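You operate a simulated robot arm through the tools that you are given. There is no shell and no other tool.

Carry out the task below with a simulated robot arm. There is one attempt and no reset: what you move stays moved.

## Task
Fit the white light bar and grey button cap, then press the cap till the lamps light.
Fine: clamp the power bank first.
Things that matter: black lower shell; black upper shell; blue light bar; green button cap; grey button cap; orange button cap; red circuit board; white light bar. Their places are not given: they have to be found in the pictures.

The check looks at the end state, three seconds after you hand in, the way a careful person would. Anything else that was tipped, shoved, dropped, spilled or broken makes it a failure. A push-on lid holds only when it is set on centred and level and pressed home; a screw cap is set on level and turned clockwise until tight.

## Robot
A 7-joint arm with a two-finger parallel gripper, fixed in place. Base frame: the origin is on the floor under the middle of its stand, x ahead of it, y to its left, z up; the work surface is at about z = 806. Readings come in mm, degrees, newtons and seconds.
With the tool pointing down near the work surface it reaches from about 300 to 700 mm from the base axis. Its first joint turns from -66.0 to 66.0 degrees. Payload 1.57 kg.
Tool frame: the origin (TCP) lies between the finger pads and is the grasp point; the fingertips stand 30 mm ahead of it; z points along the fingers, y is the line along which they close. Largest opening 110 mm; finger width 24, thickness 12; the body of the gripper, 48 by 112 mm, starts 78 mm behind the TCP.
Orientation is told as [roll, pitch, yaw] about the base's x, y, z axes, in that order, counted from this pose: with the fingers straight down and closing along the base's y, the tool's x points along the base's -x, its y along +y and its z along -z.

## Interface
- The arm moves only by the tool drive_tool. Its argument "plan" is a list of rows, each a list of 7 numbers: the shift along the base's x, y, z in units of 300 mm (1.0 is 300 mm), then the turn, a rotation vector about the base's x, y, z in units of 90 degrees (1.0 is 90 degrees), then the opening, from 0 (shut) to 1 (fully open). In form: [[x, y, z, ax, ay, az, gripper], ...]. A call has 1 to 20 rows; each row is the pose to reach, as a shift and turn from the pose commanded when the call began. A call with a number of a shift or a turn outside -1 to 1 is refused whole. Each row takes 0.2 s and may step no farther than 50 mm and 8.6 degrees from the row before; otherwise, or with a gripper value out of range, the whole call is refused. Where a pose cannot be reached the arm comes as near as it can. A force on the tool above 40 N (or 10 N above the force at the start of the call, whichever is more), or a blocked arm, ends the call early, and 0.2 s more pass. Each finger travels about 108 mm/s and halts on what it meets, pressing with about 20 N; the grip force reading is that of the motor and also rises with nothing between the fingers. The clock runs only during rows and for 0.2 s after the last one: add rows that repeat a pose to give the fingers time. It gives the time, the measured TCP pose, the force on the tool (base axes), the opening and the grip force at its end, in the units of the frame above (readings bear some noise), with the torque about the TCP (base axes, N m) and any sound that the robot's microphone picked up.
- Cameras (640 x 400 px; columns grow to the right, rows downward): "scene" is fixed at [176.8, -400, 1406.6]; the picture's right is [0.67, -0.75, 0.00], its down [-0.40, -0.36, -0.85] and it looks along [0.63, 0.56, -0.53] (base axes); focal length 330 px, centre (320, 200). "wrist" rides on the gripper at [70, 16, -141] in the tool frame; the picture's right is [-0.23, 0.97, 0.00], its down [-0.86, -0.20, -0.48] and it looks along [-0.47, -0.11, 0.88] (tool axes); focal length 222 px, centre (320, 200).
- grab_frame(camera): a new picture of that camera. No time passes.
- measure_at(camera, pixels): for up to 12 pixels [column, row] of the newest picture of that camera ("zoom" is the newest enlarged one), the place [x, y, z] in the base frame of the surface seen there, good to about 3 mm. No time passes.
- inspect(camera, box): a new picture of the part [left, top, right, bottom] of that camera's present view, enlarged. No time passes.
- job_done(): hands the job in; it is judged then, once.

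Unless the task says otherwise, let go and move clear before handing in.

The tools are called after "Emit:" as name(argument=value, ...) on one line, values as JSON. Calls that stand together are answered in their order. drive_tool: Moves the arm, as the interface text tells. Its arguments: {"type":"object","properties":{"plan":{"type":"array","items":{"type":"array","items":{"type":"number"}}}},"required":["plan"]} The other tools are called the same way: grab_frame (camera) takes a picture; measure_at (camera, pixels) gives the place of the surface under pixels of a picture; inspect (camera, box) takes an enlarged picture of a part of a camera's view; job_done () hands the job in.

At the start:

```text
t: 0.0
ee_pos: [401.8, -8.6, 1118.7]
tcp_rot: [0.0, -0.1, 0.0]
contact_force: [-0.4, 0.0, 0.2]
ft_torque: [0.02, 0.01, 0.01]
opening: 110.3
grasp_force: 0.1
```

scene: 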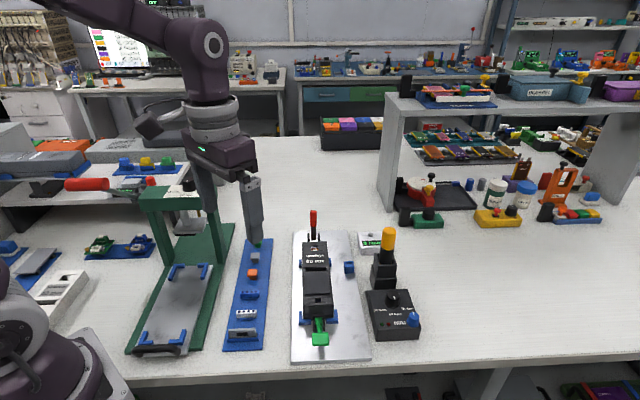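
wrist: 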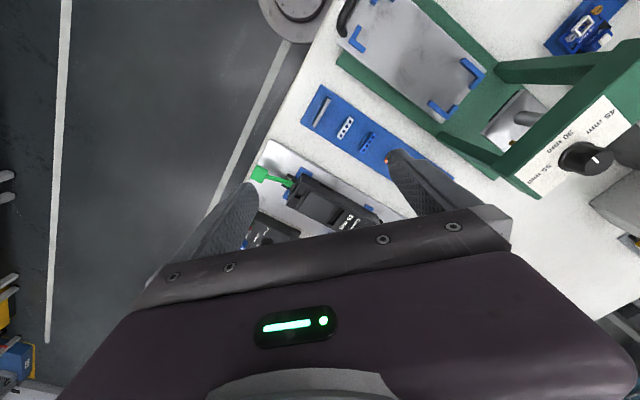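

The scene picture shows a fixture plate with a black power bank near (317,285), a blue tray with small parts near (250,290), and a control box near (393,315). I'll look closer at these.

Emit:
inspect(camera="scene", box=[280, 200, 440, 370])

Emit:
inspect(camera="scene", box=[200, 225, 300, 360])

Emit:
inspect(camera="wrist", box=[240, 70, 480, 250])

```text
2.35 times, centred on (360, 285) of scene
```

zoom: 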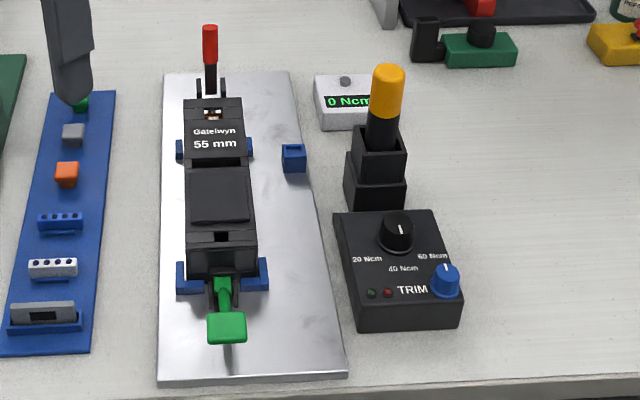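

```text
2.96 times, centred on (250, 292) of scene
```

zoom: 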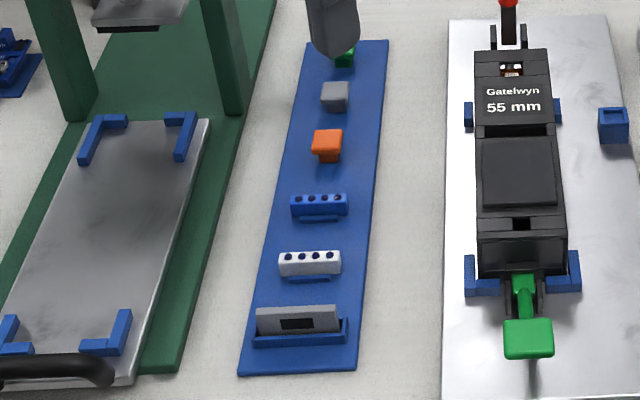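

```text
2.22 times, centred on (360, 160) of wrist
```

zoom: 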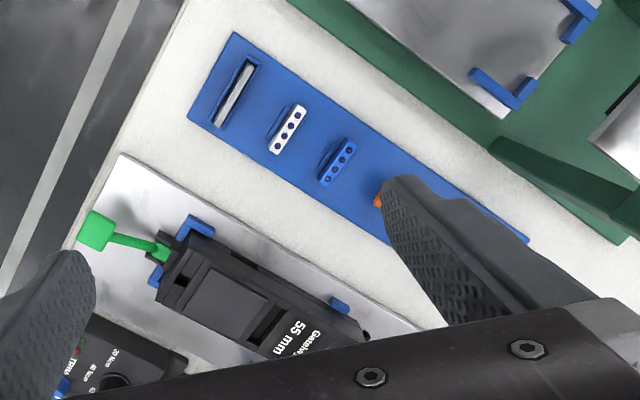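

The power bank sits in a holder with a red lever at the far end and a green lever at the near end. I'll zoom in on both levers and on the parts.

Emit:
inspect(camera="scene", box=[290, 205, 350, 245])

Emit:
inspect(camera="scene", box=[285, 240, 365, 290])

Emit:
inspect(camera="scene", box=[285, 285, 365, 350])

Emit:
inspect(camera="scene", box=[120, 170, 240, 365])

Emit:
inspect(camera="scene", box=[215, 280, 285, 355])

```text
10.00 times, centred on (320, 225) of scene
```

zoom: 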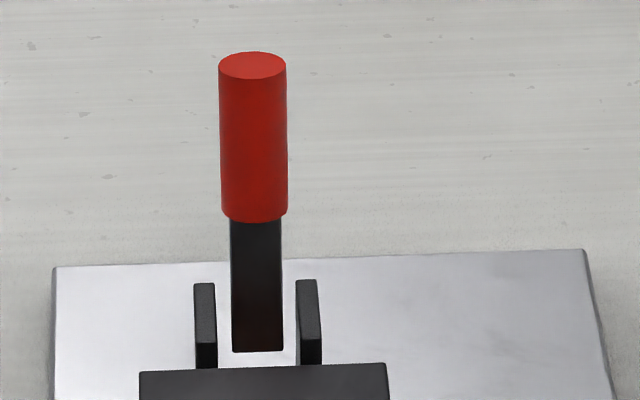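

```text
8.00 times, centred on (325, 265) of scene
```

zoom: 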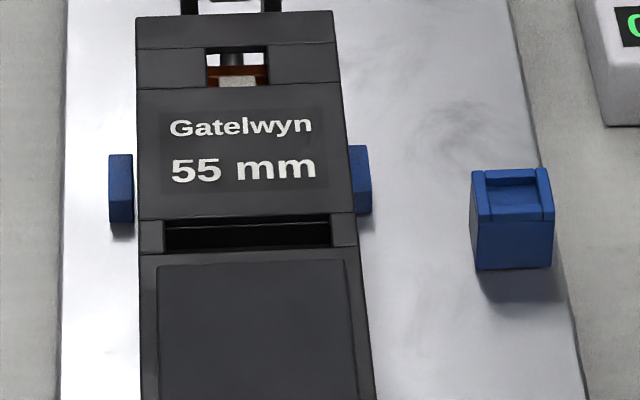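

```text
6.15 times, centred on (325, 318) of scene
```

zoom: 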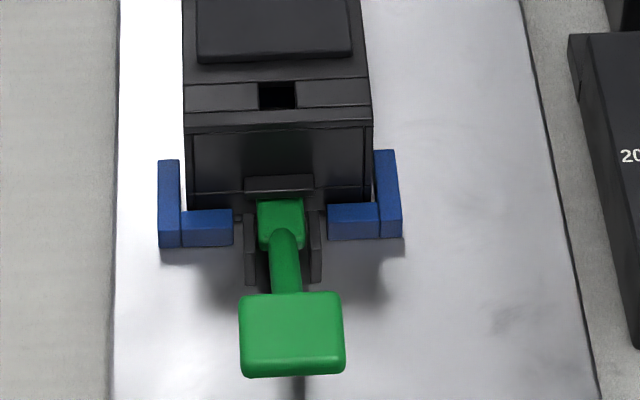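

```text
2.05 times, centred on (180, 268) of scene
```

zoom: 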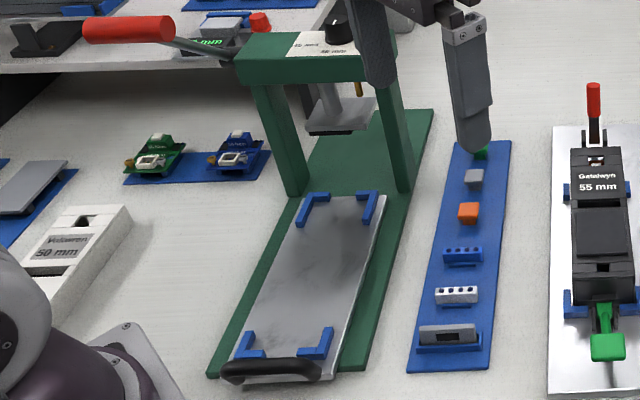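

```text
5.33 times, centred on (250, 318) of scene
```

zoom: 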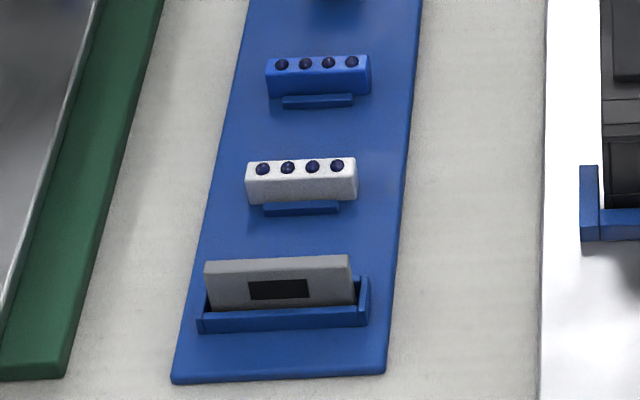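

I'll measure the key points of the fixture, bank, levers and parts from the scene camera.

Emit:
grab_frame(camera="scene")

Emit:
measure_at(camera="scene", pixels=[[313, 215], [313, 230], [320, 338], [319, 325], [315, 247], [314, 257], [317, 272], [318, 285], [319, 302], [349, 266], [307, 285], [330, 285]])

Emit:
measure_at(camera="scene", pixels=[[254, 257], [252, 273], [250, 295], [246, 313], [242, 332], [256, 242], [240, 345], [303, 358], [362, 358], [298, 232], [340, 232], [315, 265]])

```text
taken
```

scene: 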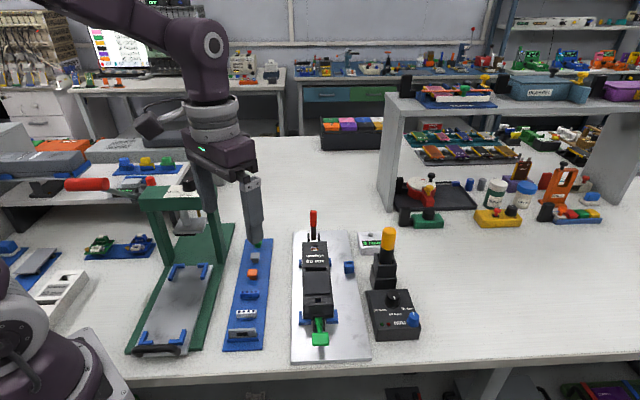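

```text
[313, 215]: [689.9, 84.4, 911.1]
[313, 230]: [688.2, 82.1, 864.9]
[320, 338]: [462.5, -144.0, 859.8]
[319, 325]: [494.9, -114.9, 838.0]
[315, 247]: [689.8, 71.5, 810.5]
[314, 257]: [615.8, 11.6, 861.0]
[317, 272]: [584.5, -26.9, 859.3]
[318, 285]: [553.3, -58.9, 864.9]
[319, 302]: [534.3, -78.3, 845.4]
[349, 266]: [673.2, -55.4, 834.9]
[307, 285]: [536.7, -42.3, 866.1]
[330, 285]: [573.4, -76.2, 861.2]
```

```text
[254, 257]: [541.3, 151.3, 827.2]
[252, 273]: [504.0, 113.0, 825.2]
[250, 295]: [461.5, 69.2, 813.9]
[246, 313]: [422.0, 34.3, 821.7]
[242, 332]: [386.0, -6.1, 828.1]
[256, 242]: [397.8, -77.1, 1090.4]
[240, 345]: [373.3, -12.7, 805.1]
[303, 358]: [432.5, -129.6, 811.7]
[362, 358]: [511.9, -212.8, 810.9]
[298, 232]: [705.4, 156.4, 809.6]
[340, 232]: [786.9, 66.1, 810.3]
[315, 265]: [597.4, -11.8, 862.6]
```

The fixture is turned about 45°, with the bank centred near (565,-45) and its top at z≈862. I'll shift the wrist camera for a cleaner look from above.

Emit:
drive_tool(plan=[[0.13, 0, 0, 0, 0, 0.0, 1], [0.2, -0.05, -0.1, 0, 0, 0.08, 1], [0.2, -0.05, -0.15, 0, 0, 0.16, 1], [0.2, -0.05, -0.15, 0, 0, 0.24, 1], [0.2, -0.05, -0.15, 0, 0, 0.32, 1], [0.2, -0.05, -0.15, 0, 0, 0.4, 1], [0.2, -0.05, -0.15, 0, 0, 0.48, 1], [0.2, -0.05, -0.15, 0, 0, 0.5, 1]])

Emit:
grab_frame(camera="wrist")

```text
t: 1.8
ee_pos: [461.4, -24.7, 1072.7]
tcp_rot: [0.0, 0.0, 45.1]
contact_force: [0.7, 0.4, 0.4]
ft_torque: [0.0, 0.01, 0.0]
opening: 109.9
grasp_force: 0.0
```

```text
taken
```

wrist: 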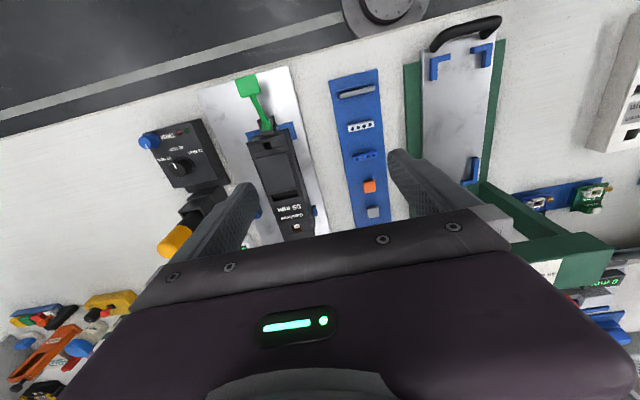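

The wrist view is now aligned with the fixture: the bank is at (278,185) and the parts tray at (358,150). I'll zoom in on both.

Emit:
inspect(camera="wrist", box=[220, 60, 340, 250])

Emit:
inspect(camera="wrist", box=[240, 120, 330, 245])

Emit:
inspect(camera="wrist", box=[320, 65, 400, 230])

```text
2.11 times, centred on (280, 155) of wrist
```

zoom: 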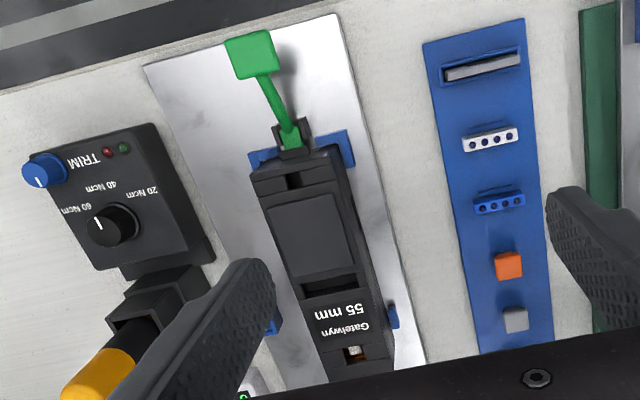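

```text
3.20 times, centred on (285, 182) of wrist
```

zoom: 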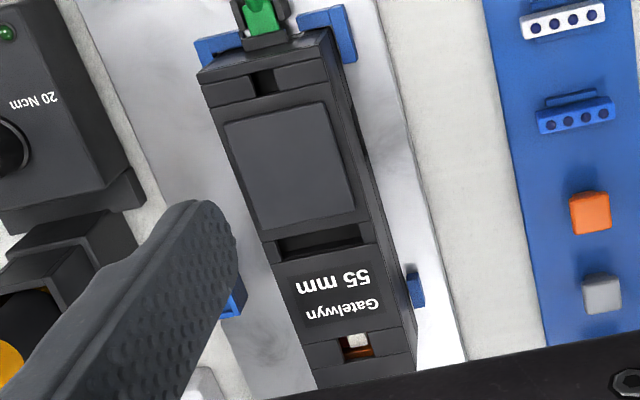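

```text
2.42 times, centred on (360, 148) of wrist
```

zoom: 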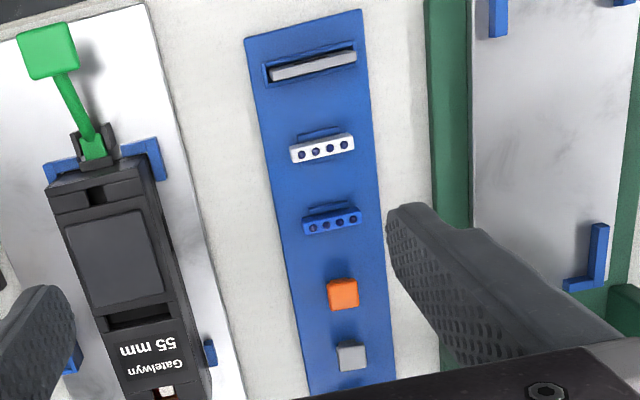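

The far opening at zoom (355,345) shows a white switch on a red board underneath, so it is probably the button hole. The middle slot should take the light bar. I need to see the far end and the red lever, so I'll move along the bank's axis.

Emit:
drive_tool(plan=[[0.1, 0.1, 0, 0, 0, 0, 1], [0.2, 0.2, 0, 0, 0, 0, 1], [0.3, 0.25, 0, 0, 0, 0, 1], [0.3, 0.25, 0, 0, 0, 0, 1]])

Emit:
grab_frame(camera="wrist")

Emit:
inspect(camera="wrist", box=[220, 60, 360, 240])

Emit:
grab_frame(camera="scene")

```text
t: 2.8
ee_pos: [551.6, 51.1, 1074.0]
tcp_rot: [0.0, 0.0, 44.9]
contact_force: [0.3, 0.1, 0.6]
ft_torque: [0.0, 0.04, -0.03]
opening: 109.7
grasp_force: 0.1
```

```text
taken
```

wrist: 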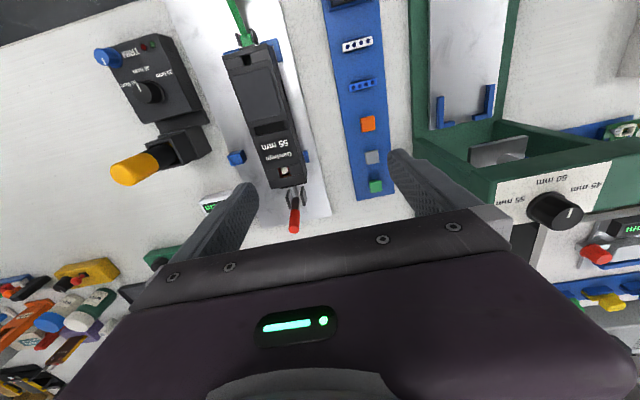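

```text
2.22 times, centred on (290, 150) of wrist
```

zoom: 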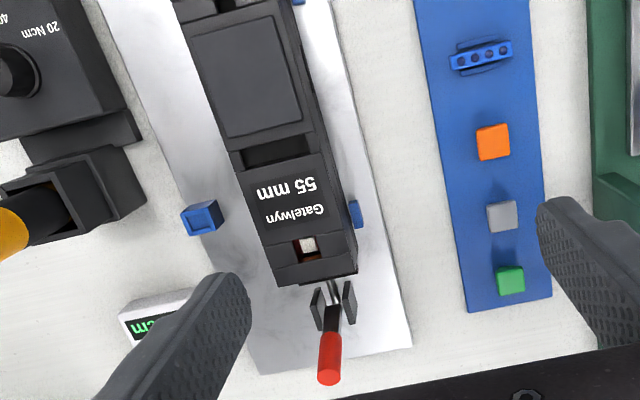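

```text
taken
```

scene: 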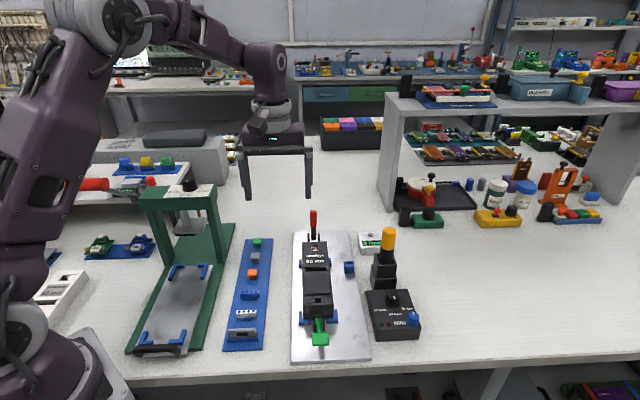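

Emit:
inspect(camera="wrist", box=[260, 140, 330, 240])

Emit:
inspect(camera="wrist", box=[270, 165, 310, 200])

Emit:
measure_at(camera="wrist", pixels=[[294, 226], [296, 208], [284, 170], [270, 129], [254, 95], [236, 157], [374, 157], [368, 123], [376, 186], [358, 46], [362, 85], [247, 60]])

```text
4.00 times, centred on (295, 190) of wrist
```

zoom: 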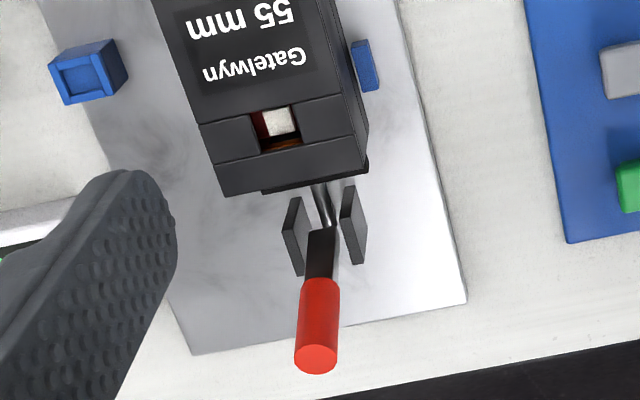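

```text
11.43 times, centred on (290, 182) of wrist
```

zoom: 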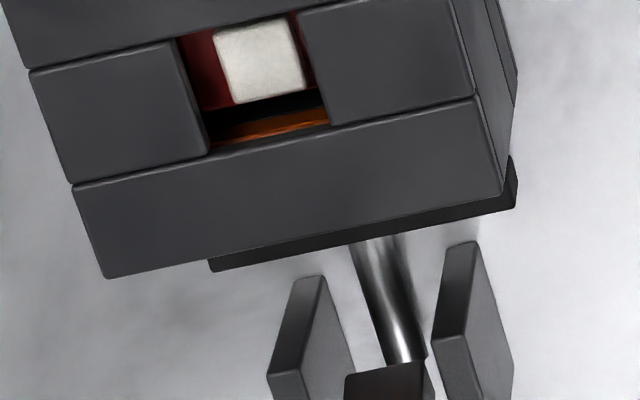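

```text
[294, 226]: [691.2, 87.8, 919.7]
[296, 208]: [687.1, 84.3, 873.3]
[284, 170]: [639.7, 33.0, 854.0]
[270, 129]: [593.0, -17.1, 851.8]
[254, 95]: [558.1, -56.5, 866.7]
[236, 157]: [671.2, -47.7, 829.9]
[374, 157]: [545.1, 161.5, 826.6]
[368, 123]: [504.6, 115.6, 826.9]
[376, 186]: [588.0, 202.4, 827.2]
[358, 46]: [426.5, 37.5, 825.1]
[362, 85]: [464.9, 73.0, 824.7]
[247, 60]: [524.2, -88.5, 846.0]
```

The red lever is a push-type toggle clamp at the far end, and its rod carries a plate facing the bank. I'll look at the green lever at the near end from closer before deciding which is the clamp.

Emit:
drive_tool(plan=[[-0.06, -0.12, -0.04, 0, 0, 0, 1], [-0.12, -0.24, -0.08, 0, 0, 0, 1], [-0.18, -0.36, -0.12, 0, 0, 0, 1], [-0.24, -0.48, -0.16, 0, 0, 0, 1], [-0.3, -0.6, -0.2, 0, 0, 0, 1], [-0.355, -0.72, -0.25, 0, 0, 0, 1], [-0.355, -0.72, -0.25, 0, 0, 0, 1]])

Emit:
grab_frame(camera="wrist")

Emit:
inspect(camera="wrist", box=[240, 100, 400, 230])

```text
t: 4.4
ee_pos: [445.9, -165.8, 1000.0]
tcp_rot: [0.0, -0.1, 45.0]
contact_force: [0.8, -0.5, -0.4]
ft_torque: [0.02, -0.03, 0.03]
opening: 110.0
grasp_force: 0.0
```

```text
taken
```

wrist: 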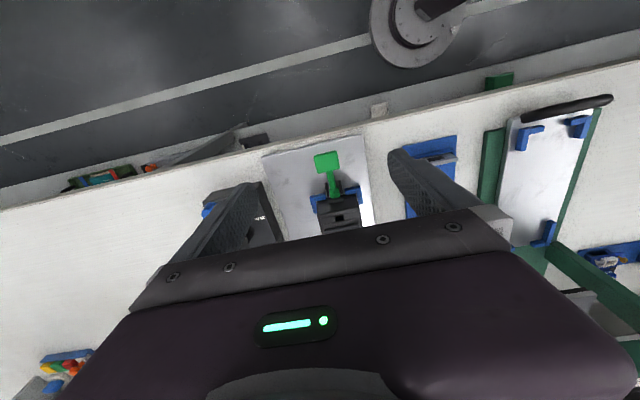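

```text
3.08 times, centred on (320, 165) of wrist
```

zoom: 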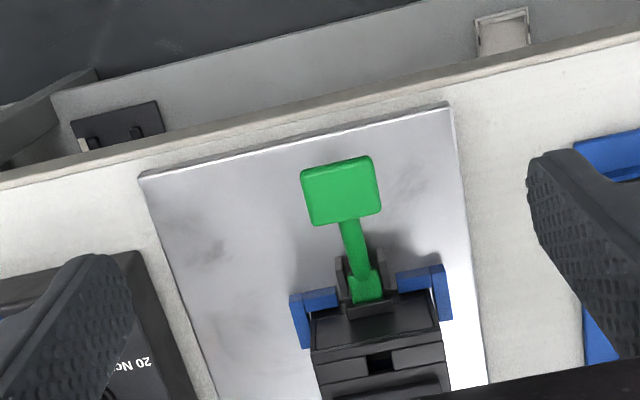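

The green lever at zoom (340,195) is a rocker that pivots beside the bank's near end, so it may be an ejector. I'll swing the camera round to see the red toggle mechanism from the side.

Emit:
drive_tool(plan=[[0.052, 0.088, 0.05, 0, 0, -0.09, 1], [0.105, 0.177, 0.05, 0, 0, -0.18, 1], [0.157, 0.265, 0.05, 0, 0, -0.27, 1], [0.21, 0.354, 0.05, 0, 0, -0.36, 1], [0.262, 0.442, 0.05, 0, 0, -0.45, 1], [0.315, 0.531, 0.05, 0, 0, -0.54, 1], [0.367, 0.619, 0.05, 0, 0, -0.63, 1], [0.42, 0.708, 0.05, 0, 0, -0.72, 1], [0.472, 0.796, 0.05, 0, 0, -0.81, 1], [0.525, 0.885, 0.05, 0, 0, -0.9, 1], [0.577, 0.973, 0.03, 0, 0, -0.98, 1], [0.577, 0.973, 0.0, 0, 0, -1.0, 1], [0.577, 0.973, 0.0, 0, 0, -1.0, 1]])

Emit:
grab_frame(camera="wrist")

Emit:
inspect(camera="wrist", box=[240, 100, 400, 230])

```text
t: 7.2
ee_pos: [618.5, 127.2, 998.1]
tcp_rot: [0.0, -0.1, -45.1]
contact_force: [-0.8, 0.4, -0.5]
ft_torque: [0.03, 0.0, 0.03]
opening: 109.8
grasp_force: 0.0
```

```text
taken
```

wrist: 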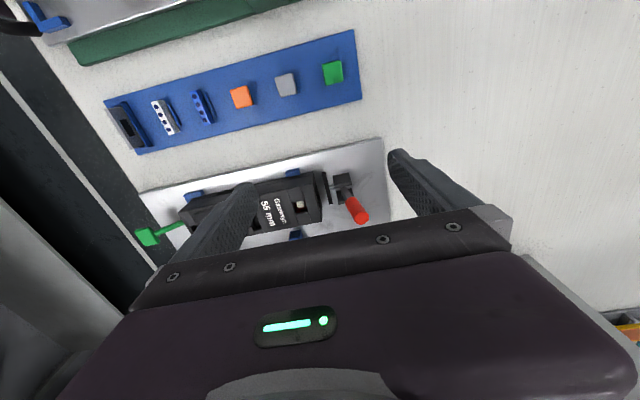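

```text
3.08 times, centred on (320, 165) of wrist
```

zoom: 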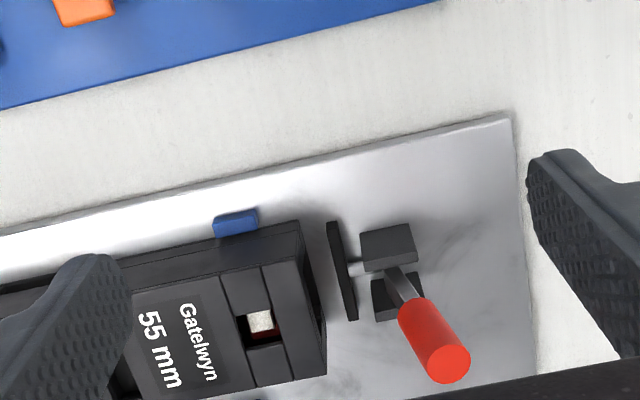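

This view shows a visible gap between the toggle's push plate (zoom 345,270) and the bank end (320,270), so the red clamp is open. I'll measure the mechanism to work out which way the lever goes.

Emit:
inspect(camera="wrist", box=[300, 150, 380, 230])

Emit:
measure_at(camera="zoom", pixels=[[440, 330], [400, 230], [300, 200], [290, 260], [230, 240], [185, 200], [250, 205], [340, 180], [330, 150], [350, 215], [380, 200], [160, 160]])

Emit:
measure_at(camera="scene", pixels=[[175, 195], [150, 200], [205, 195], [70, 184], [388, 232], [388, 262], [152, 230], [218, 230], [400, 310], [368, 240], [345, 265], [385, 252]])

```text
5.00 times, centred on (340, 190) of wrist
```

zoom: 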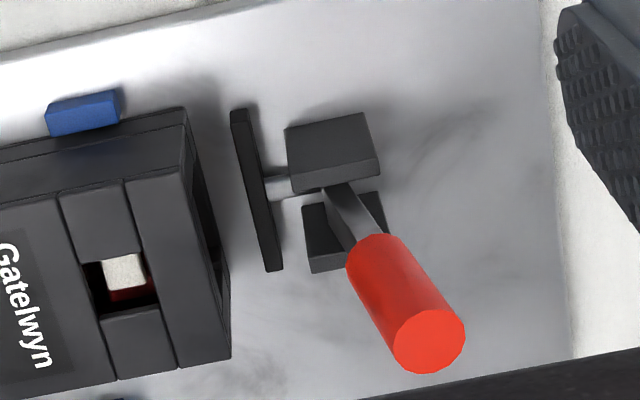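

```text
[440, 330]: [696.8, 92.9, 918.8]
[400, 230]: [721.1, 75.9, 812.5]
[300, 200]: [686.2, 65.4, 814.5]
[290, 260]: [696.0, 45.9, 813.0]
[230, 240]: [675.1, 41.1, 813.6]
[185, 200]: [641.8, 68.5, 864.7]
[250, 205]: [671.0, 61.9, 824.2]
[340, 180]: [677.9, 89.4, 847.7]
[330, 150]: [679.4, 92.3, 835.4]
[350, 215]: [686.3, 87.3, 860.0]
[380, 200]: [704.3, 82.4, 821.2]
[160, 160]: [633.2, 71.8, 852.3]
```

```text
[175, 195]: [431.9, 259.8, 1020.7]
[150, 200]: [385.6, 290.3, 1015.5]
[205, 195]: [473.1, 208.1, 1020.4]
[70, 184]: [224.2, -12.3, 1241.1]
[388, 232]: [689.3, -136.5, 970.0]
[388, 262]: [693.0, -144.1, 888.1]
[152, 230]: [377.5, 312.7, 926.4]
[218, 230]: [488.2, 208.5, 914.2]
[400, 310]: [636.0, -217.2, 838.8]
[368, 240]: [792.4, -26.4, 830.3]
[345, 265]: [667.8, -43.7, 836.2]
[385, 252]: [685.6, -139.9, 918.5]
```

The press top reaches z≈1020 near (385–490, 205–315) and the yellow driver reaches z≈975 near (689,-137), so I'll keep clear of both. Next I'll zoom in on the tray parts from this side.

Emit:
inspect(camera="wrist", box=[215, 50, 355, 120])

Emit:
inspect(camera="wrist", box=[105, 75, 225, 155])

Emit:
inspect(camera="scene", box=[235, 230, 275, 285])

Emit:
inspect(camera="scene", box=[230, 285, 270, 325])

```text
4.57 times, centred on (285, 85) of wrist
```

zoom: 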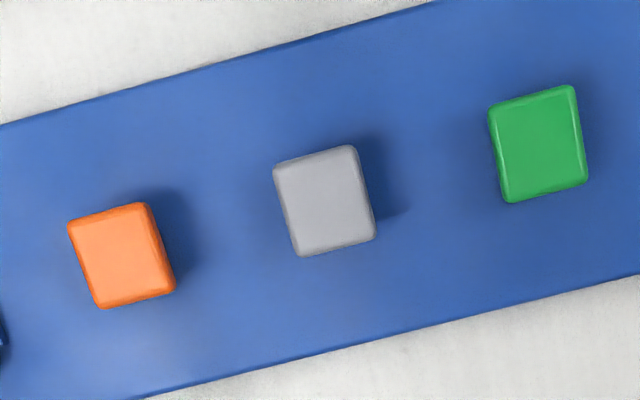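

```text
5.00 times, centred on (165, 115) of wrist
```

zoom: 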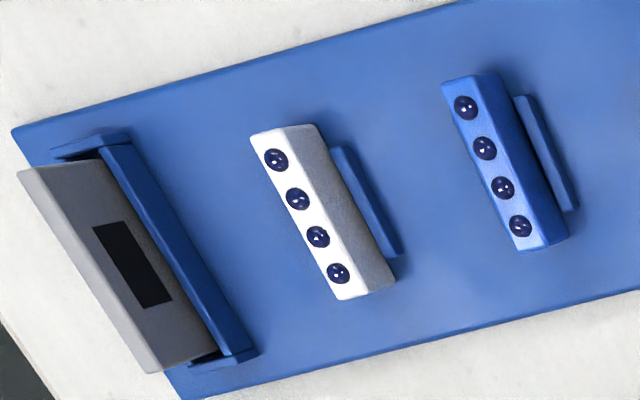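

```text
7.27 times, centred on (255, 258) of scene
```

zoom: 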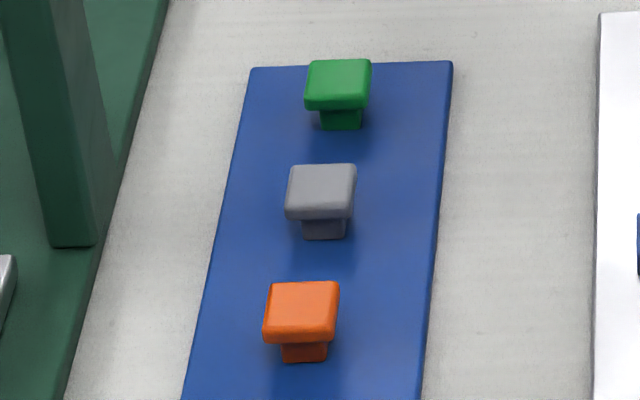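

```text
10.00 times, centred on (250, 305) of scene
```

zoom: 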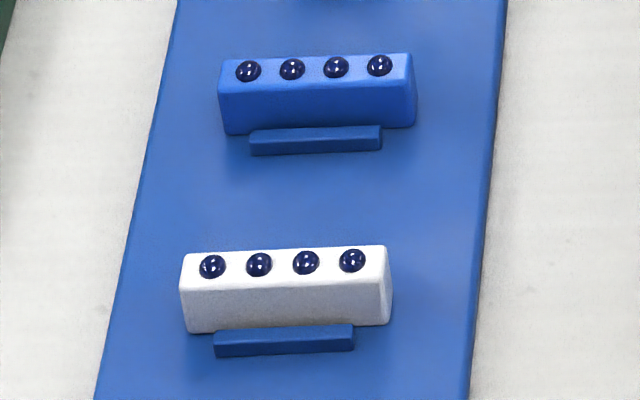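

The light bar has its lamps facing up, and the caps stand head-up on narrow stems. I'll tilt the wrist camera for a more side-on view of the toggle mechanism, staying clear of the press.

Emit:
drive_tool(plan=[[0.02, 0.04, -0.05, 0, 0, -0.08, 1], [0.04, 0.08, -0.1, 0, 0, -0.1667, 1], [0.06, 0.117, -0.15, 0, 0, -0.1667, 1], [0.06, 0.117, -0.15, 0, 0, -0.1667, 1]])

Emit:
drive_tool(plan=[[0, 0, -0.03, -0.08, -0.046, 0, 1], [0, 0, -0.06, -0.16, -0.092, 0, 1], [0, 0, -0.1, -0.24, -0.139, 0, 1], [0, 0, -0.1, -0.24, -0.139, 0, 1]])

Emit:
grab_frame(camera="wrist")

Emit:
inspect(camera="wrist", box=[260, 120, 400, 230])

```text
t: 8.2
ee_pos: [636.1, 162.1, 953.6]
tcp_rot: [0.0, 0.0, -60.0]
contact_force: [-0.6, 0.8, 0.4]
ft_torque: [-0.03, -0.01, 0.02]
opening: 110.0
grasp_force: 0.1
```

```text
t: 9.2
ee_pos: [635.7, 162.8, 923.6]
tcp_rot: [-0.1, -25.1, -60.0]
contact_force: [-0.2, 0.0, 0.0]
ft_torque: [-0.02, 0.0, 0.01]
opening: 110.1
grasp_force: 0.1
```

```text
taken
```

wrist: 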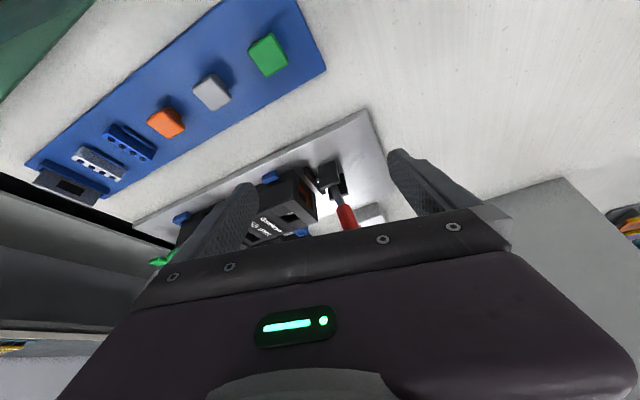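

```text
3.64 times, centred on (330, 175) of wrist
```

zoom: 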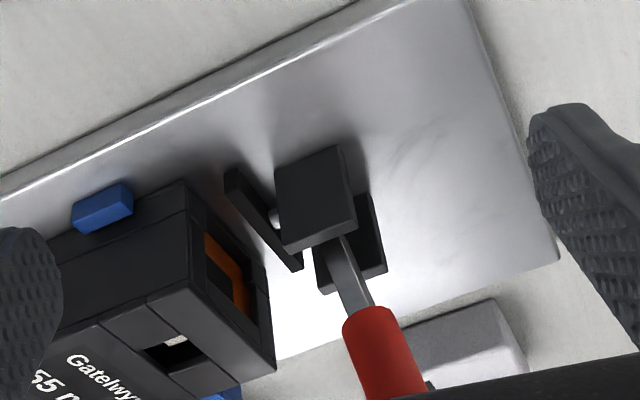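

The view shows the toggle plate standing off the bank end, with the lever upright in its cheeks, so the clamp is open. Over the bank the lever would cover the button hole, so it most likely swings outward. I'll lift, straighten the tool and re-orient with the fingers closed to test the lever gently.

Emit:
drive_tool(plan=[[0, 0, 0.1, 0.08, 0.046, 0, 1], [-0.02, 0, 0.2, 0.16, 0.092, 0, 1], [-0.04, 0, 0.3, 0.24, 0.139, 0, 1], [-0.04, 0, 0.3, 0.24, 0.139, 0, 0.5], [-0.04, 0, 0.3, 0.24, 0.139, 0, 0]])

Emit:
drive_tool(plan=[[0.0, -0.03, 0, 0, 0, 0.09, 0], [0.0, -0.06, 0, 0, 0, 0.18, 0], [0.0, -0.1, 0, 0, 0, 0.27, 0], [0.0, -0.13, 0, 0, 0, 0.36, 0], [0.0, -0.17, 0, 0, 0, 0.45, 0], [0.0, -0.2, 0, 0, 0, 0.54, 0], [0.0, -0.23, 0, 0, 0, 0.63, 0], [0.0, -0.26, 0, 0, 0, 0.72, 0], [0.0, -0.3, 0, 0, 0, 0.81, 0], [0.0, -0.33, 0, 0, 0, 0.9, 0], [0.0, -0.36, 0, 0, 0, 0.98, 0], [0.0, -0.36, 0, 0, 0, 0.98, 0]])

```text
t: 10.4
ee_pos: [624.1, 162.8, 1013.4]
tcp_rot: [0.0, 0.0, -59.9]
contact_force: [0.1, 0.3, 0.5]
ft_torque: [0.01, -0.01, -0.01]
opening: 0.0
grasp_force: 7.8
```

```text
t: 13.0
ee_pos: [624.0, 52.7, 1013.1]
tcp_rot: [0.0, 0.0, 28.3]
contact_force: [-0.3, -1.1, 0.7]
ft_torque: [-0.01, 0.0, -0.01]
opening: 0.0
grasp_force: 19.8
```

The fingers are now shut and the tool is at yaw 28° above the bank. I'll finish the yaw to about 46° and then tilt the fingers outward by 30°.

Emit:
drive_tool(plan=[[0.05, 0.0, 0, 0, 0, 0.09, 0], [0.08, 0.0, 0, 0, 0, 0.18, 0], [0.08, 0.0, 0, 0, 0, 0.197, 0], [0.08, 0.0, 0, 0, 0, 0.197, 0]])

Emit:
drive_tool(plan=[[0, 0, 0, 0.062, -0.06, 0, 0], [0, 0, 0, 0.124, -0.12, 0, 0], [0, 0, -0.0, 0.186, -0.18, 0, 0], [0, 0, -0.0, 0.24, -0.2316, 0, 0], [0, 0, -0.0, 0.24, -0.2316, 0, 0]])

Emit:
grab_frame(camera="wrist")

Emit:
grab_frame(camera="scene")

```text
t: 14.0
ee_pos: [647.8, 55.3, 1013.6]
tcp_rot: [0.1, 0.0, 46.0]
contact_force: [0.0, -0.1, 0.1]
ft_torque: [0.02, -0.08, 0.01]
opening: 0.0
grasp_force: 19.7
```

```text
t: 15.2
ee_pos: [648.8, 55.0, 1013.3]
tcp_rot: [-0.1, -30.2, 45.8]
contact_force: [0.1, 0.2, -0.1]
ft_torque: [-0.03, 0.01, 0.01]
opening: 0.1
grasp_force: 19.1
```

```text
taken
```

wrist: 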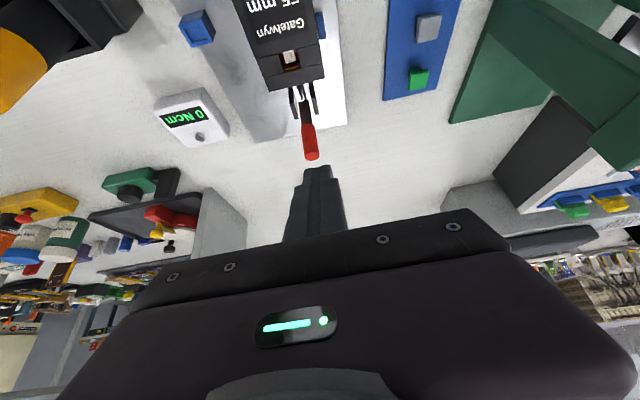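

```text
taken
```

scene: 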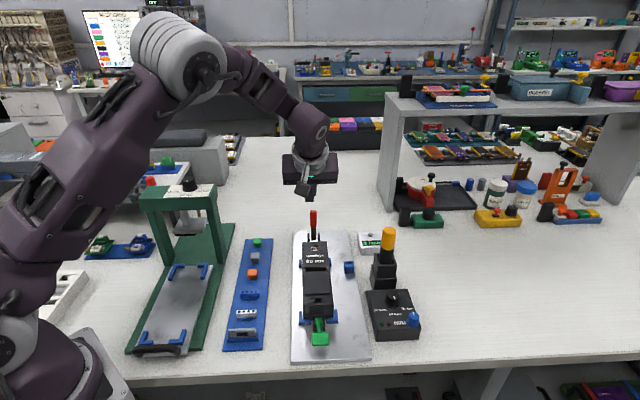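

The wrist view now shows the red lever at (310,140) just beyond the bank end. I'll measure it and the bank end again from here.

Emit:
inspect(camera="wrist", box=[250, 40, 370, 180])

Emit:
measure_at(camera="wrist", pixels=[[311, 156], [310, 145], [308, 130], [306, 112], [297, 102], [314, 100], [290, 88], [308, 88], [275, 82], [318, 72], [290, 60], [270, 88]])

```text
2.86 times, centred on (310, 110) of wrist
```

zoom: 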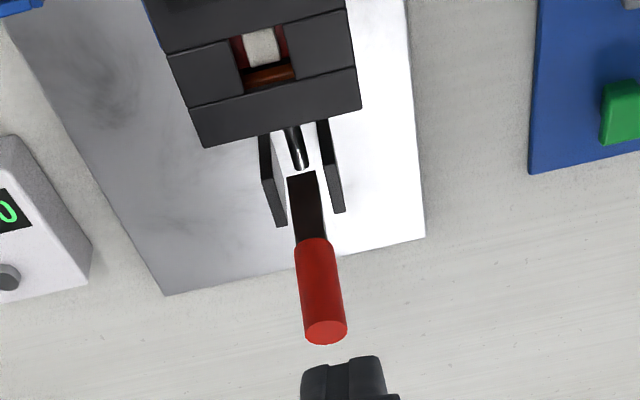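

```text
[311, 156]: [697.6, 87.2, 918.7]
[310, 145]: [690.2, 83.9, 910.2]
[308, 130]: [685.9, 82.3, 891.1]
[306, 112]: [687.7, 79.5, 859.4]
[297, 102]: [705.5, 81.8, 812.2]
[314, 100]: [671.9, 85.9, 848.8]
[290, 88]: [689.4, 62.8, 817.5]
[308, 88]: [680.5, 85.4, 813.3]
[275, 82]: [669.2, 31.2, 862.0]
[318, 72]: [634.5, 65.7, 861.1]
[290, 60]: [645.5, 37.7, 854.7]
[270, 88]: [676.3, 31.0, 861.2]
```

The lever's bank-side face is at about (687,83) for z≈890–910. The cheeks rise to z≈849, and the rod joins below the pivot, which fits an outward throw. I'll descend behind the lever, about 15 mm short of it.

Emit:
drive_tool(plan=[[0.0, -0.02, -0.1, 0, 0, 0, 0], [0.01, -0.02, -0.2, 0, 0, 0, 0], [0.02, -0.02, -0.32, 0, 0, 0, 0], [0.02, -0.02, -0.32, 0, 0, 0, 0]])

Emit:
grab_frame(camera="wrist")

Emit:
inspect(camera="scene", box=[280, 190, 360, 250])

```text
t: 16.2
ee_pos: [654.0, 47.5, 916.2]
tcp_rot: [-0.1, -30.0, 45.9]
contact_force: [0.5, 0.4, -1.0]
ft_torque: [-0.03, 0.04, -0.01]
opening: 0.0
grasp_force: 19.7
```

```text
taken
```

wrist: 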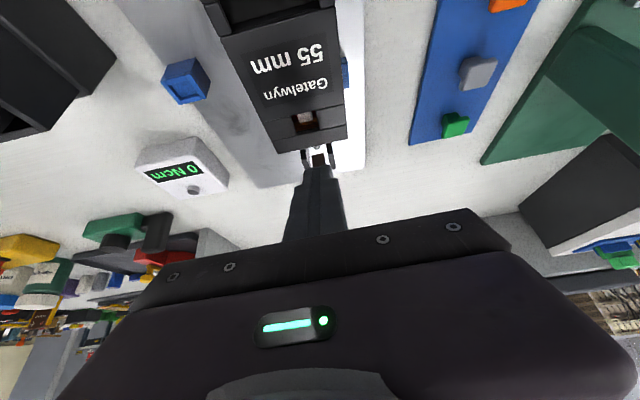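

```text
6.67 times, centred on (320, 220) of scene
```

zoom: 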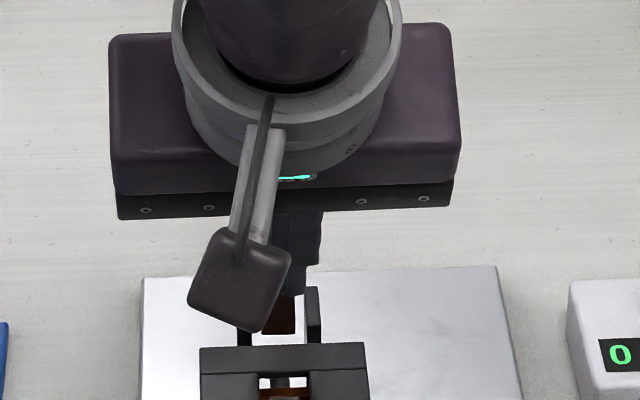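

The fingertips are lined up with the lever to within about 1 mm sideways, roughly 20 mm short of it. I'll push outward in small steps and watch the force.

Emit:
drive_tool(plan=[[0.0116, 0.012, 0, 0, 0, 0, 0], [0.0232, 0.024, 0, 0, 0, 0, 0], [0.0348, 0.036, 0, 0, 0, 0, 0], [0.0464, 0.048, 0, 0, 0, 0, 0], [0.056, 0.058, 0, 0, 0, 0, 0], [0.065, 0.067, 0, 0, 0, 0, 0], [0.074, 0.0765, 0, 0, 0, 0, 0]])

Emit:
grab_frame(camera="wrist")

Emit:
inspect(camera="scene", box=[280, 190, 360, 250])

```text
t: 17.8
ee_pos: [676.2, 70.9, 918.2]
tcp_rot: [0.0, -30.0, 46.1]
contact_force: [-0.8, -1.4, 0.4]
ft_torque: [-0.01, 0.02, 0.0]
opening: 0.2
grasp_force: 19.9
```

```text
taken
```

wrist: 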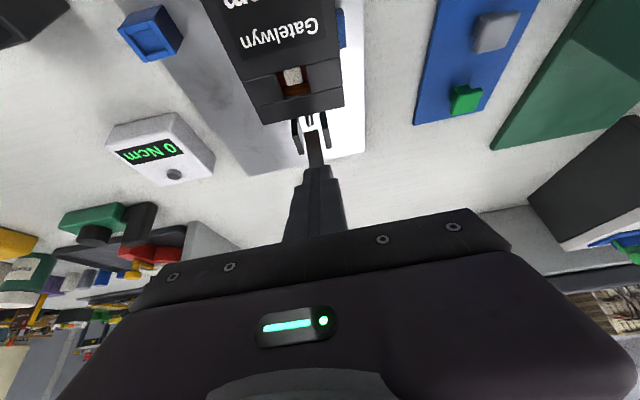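

```text
6.67 times, centred on (320, 220) of scene
```

zoom: 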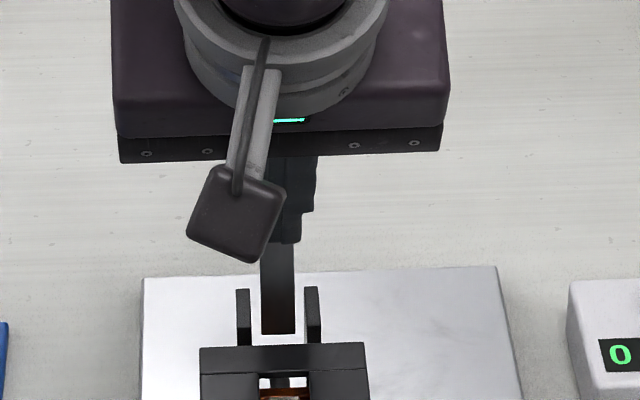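

The force stays at about 1.6 N after contact, so the lever appears to be moving freely outward. I'll continue along the arc.

Emit:
drive_tool(plan=[[0.0162, 0.0168, -0.0033, 0, 0, 0, 0], [0.0324, 0.0336, -0.0083, 0, 0, 0, 0], [0.0487, 0.0503, -0.015, 0, 0, 0, 0], [0.0649, 0.0671, -0.0267, 0, 0, 0, 0], [0.0788, 0.0815, -0.04, 0, 0, 0, 0], [0.0904, 0.0935, -0.0533, 0, 0, 0, 0]])

Emit:
grab_frame(camera="wrist")

Emit:
inspect(camera="scene", box=[280, 180, 380, 255])

```text
t: 19.2
ee_pos: [703.4, 98.7, 901.3]
tcp_rot: [0.1, -29.9, 45.9]
contact_force: [-0.8, -0.9, 1.0]
ft_torque: [0.01, 0.01, 0.0]
opening: 0.0
grasp_force: 19.7
```

```text
taken
```

wrist: 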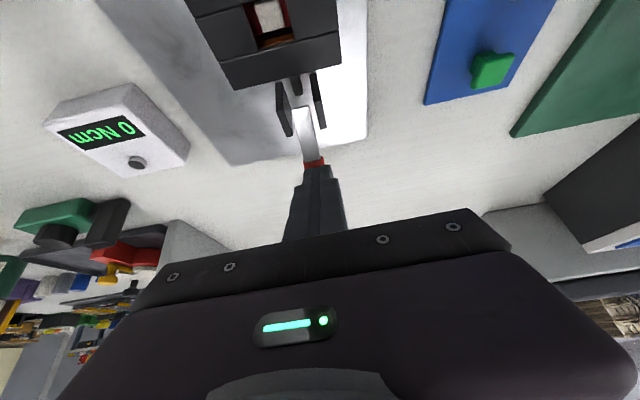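

```text
5.33 times, centred on (330, 218) of scene
```

zoom: 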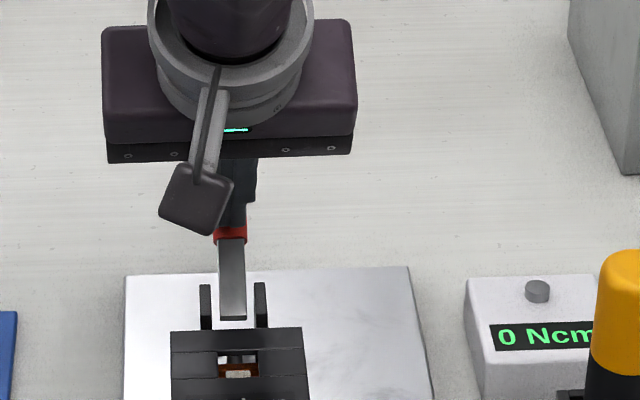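

The lever has swung to roughly 50° outward with a light force; its shaft now shows at scene zoom (232,275). I'll continue outward and down in small steps.

Emit:
drive_tool(plan=[[0.0081, 0.0084, -0.0117, 0, 0, 0, 0], [0.0162, 0.0168, -0.0233, 0, 0, 0, 0], [0.022, 0.0228, -0.035, 0, 0, 0, 0], [0.0278, 0.0288, -0.0467, 0, 0, 0, 0]])

Emit:
grab_frame(camera="wrist")

Emit:
inspect(camera="wrist", box=[220, 0, 400, 200])

Emit:
inspect(camera="scene", box=[280, 180, 380, 255])

```text
t: 20.2
ee_pos: [711.2, 107.1, 886.4]
tcp_rot: [0.1, -30.1, 45.9]
contact_force: [-0.5, -1.5, 0.2]
ft_torque: [-0.01, -0.03, -0.02]
opening: 0.0
grasp_force: 19.8
```

```text
taken
```

wrist: 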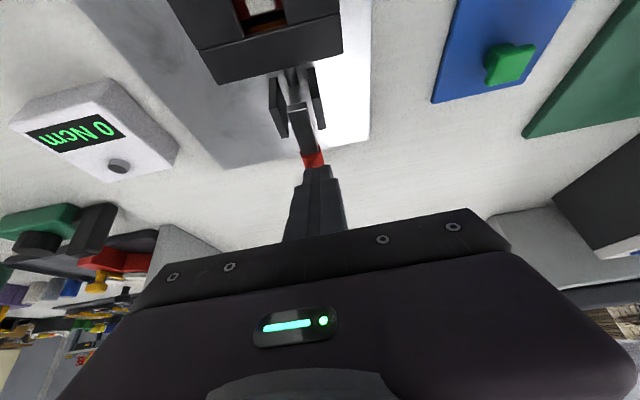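

```text
2.00 times, centred on (310, 100) of wrist
```

zoom: 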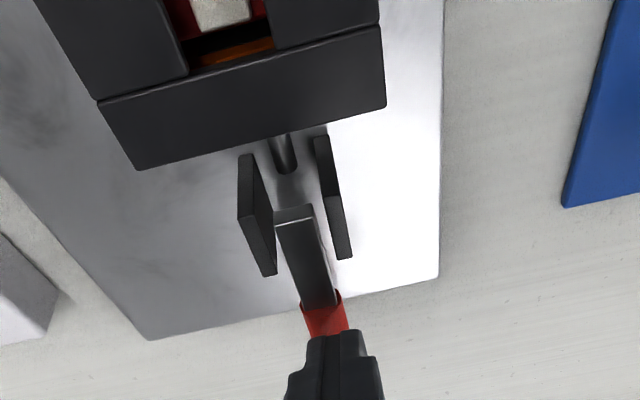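

```text
5.33 times, centred on (330, 218) of scene
```

zoom: 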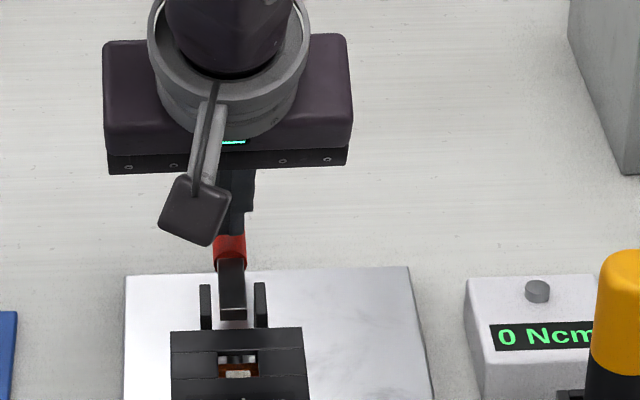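

The push plate has moved in toward the bank: it is now hidden behind the bank's end. I'll measure the lever's slope before going further.

Emit:
measure_at(camera="wrist", pixels=[[298, 107], [304, 132], [308, 148], [313, 160], [280, 90], [317, 90], [295, 72], [275, 75]])

```text
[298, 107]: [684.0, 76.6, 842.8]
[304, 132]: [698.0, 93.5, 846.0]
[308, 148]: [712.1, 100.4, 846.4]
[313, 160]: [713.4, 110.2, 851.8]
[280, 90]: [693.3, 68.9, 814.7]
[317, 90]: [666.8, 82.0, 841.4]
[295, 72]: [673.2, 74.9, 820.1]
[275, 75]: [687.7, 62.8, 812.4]
```

The lever surface rises only about 4 mm over 37 mm, so it is now nearly horizontal. I'll press straight down in small steps until it meets its stop.

Emit:
drive_tool(plan=[[0.003, 0.003, -0.01, 0, 0, 0, 0], [0.003, 0.003, -0.02, 0, 0, 0, 0], [0.003, 0.003, -0.03, 0, 0, 0, 0]])

Emit:
grab_frame(camera="wrist")

Emit:
measure_at(camera="wrist", pixels=[[298, 107], [304, 132], [308, 148], [313, 160]])

```text
t: 21.1
ee_pos: [714.7, 109.3, 884.3]
tcp_rot: [-0.3, -30.5, 46.0]
contact_force: [-1.3, -0.7, 6.9]
ft_torque: [-0.01, 0.0, -0.06]
opening: 0.0
grasp_force: 20.1
stopped in row 3: the force on the tool passed its limit at 42 N (the readings are from after the stop); the commanded pose is now the measured one
```

```text
taken
```

wrist: 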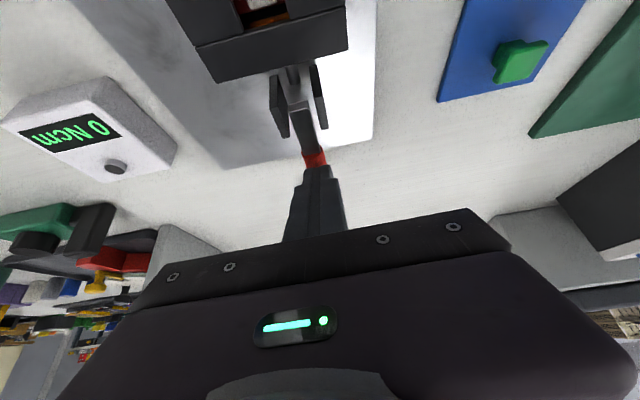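

```text
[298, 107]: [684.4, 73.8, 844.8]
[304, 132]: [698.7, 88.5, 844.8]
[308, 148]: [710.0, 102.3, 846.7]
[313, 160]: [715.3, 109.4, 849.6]
```

The lever met its hard stop at 42 N with its surface level, so the throw is complete. I'll back off upward and check that the lever stays down and the plate is against the bank.

Emit:
drive_tool(plan=[[0.0, 0.0, 0.05, 0, 0, 0, 0], [-0.02, -0.02, 0.15, 0, 0, 0, 0], [-0.06, -0.06, 0.3, 0, 0, 0, 0], [-0.12, -0.12, 0.4, 0, 0, 0, 0], [-0.12, -0.12, 0.4, 0, 0, 0, 0]])

Emit:
grab_frame(camera="wrist")

Emit:
inspect(camera="wrist", box=[230, 20, 380, 160])

Emit:
inspect(camera="scene", box=[280, 200, 370, 360])

```text
t: 22.3
ee_pos: [677.7, 73.3, 1002.6]
tcp_rot: [-0.1, -30.4, 45.9]
contact_force: [-0.3, 0.7, -0.1]
ft_torque: [-0.02, 0.04, -0.06]
opening: 0.3
grasp_force: 19.9
```

```text
taken
```

wrist: 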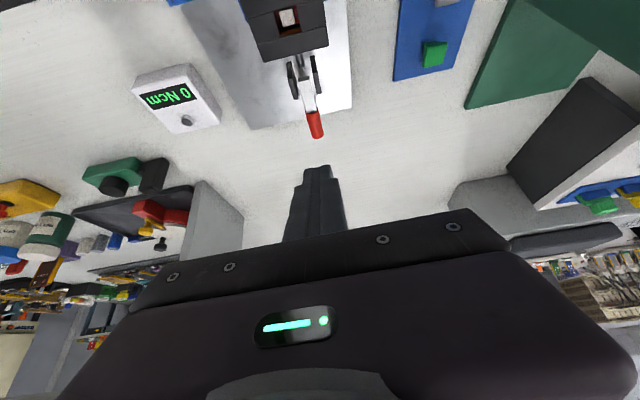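

```text
2.86 times, centred on (305, 90) of wrist
```

zoom: 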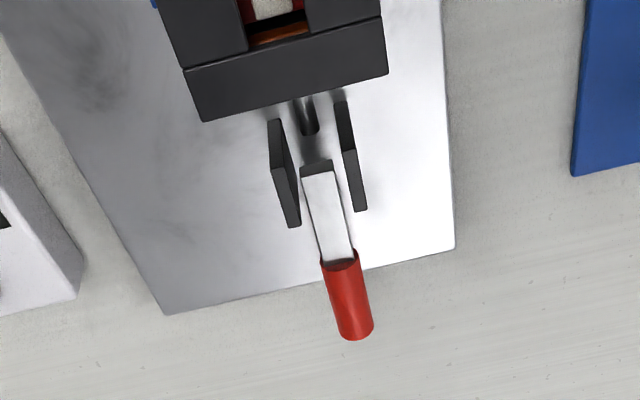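

```text
2.50 times, centred on (325, 280) of scene
```

zoom: 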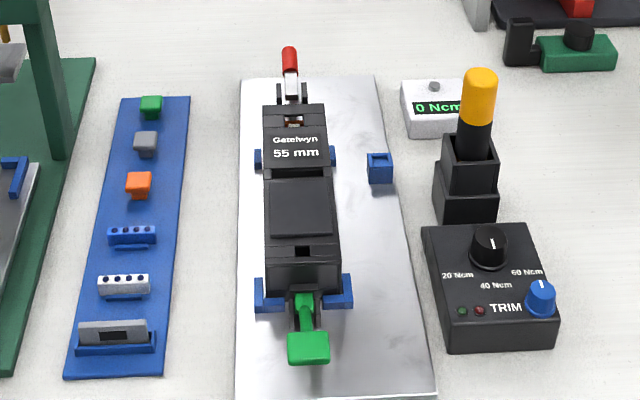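

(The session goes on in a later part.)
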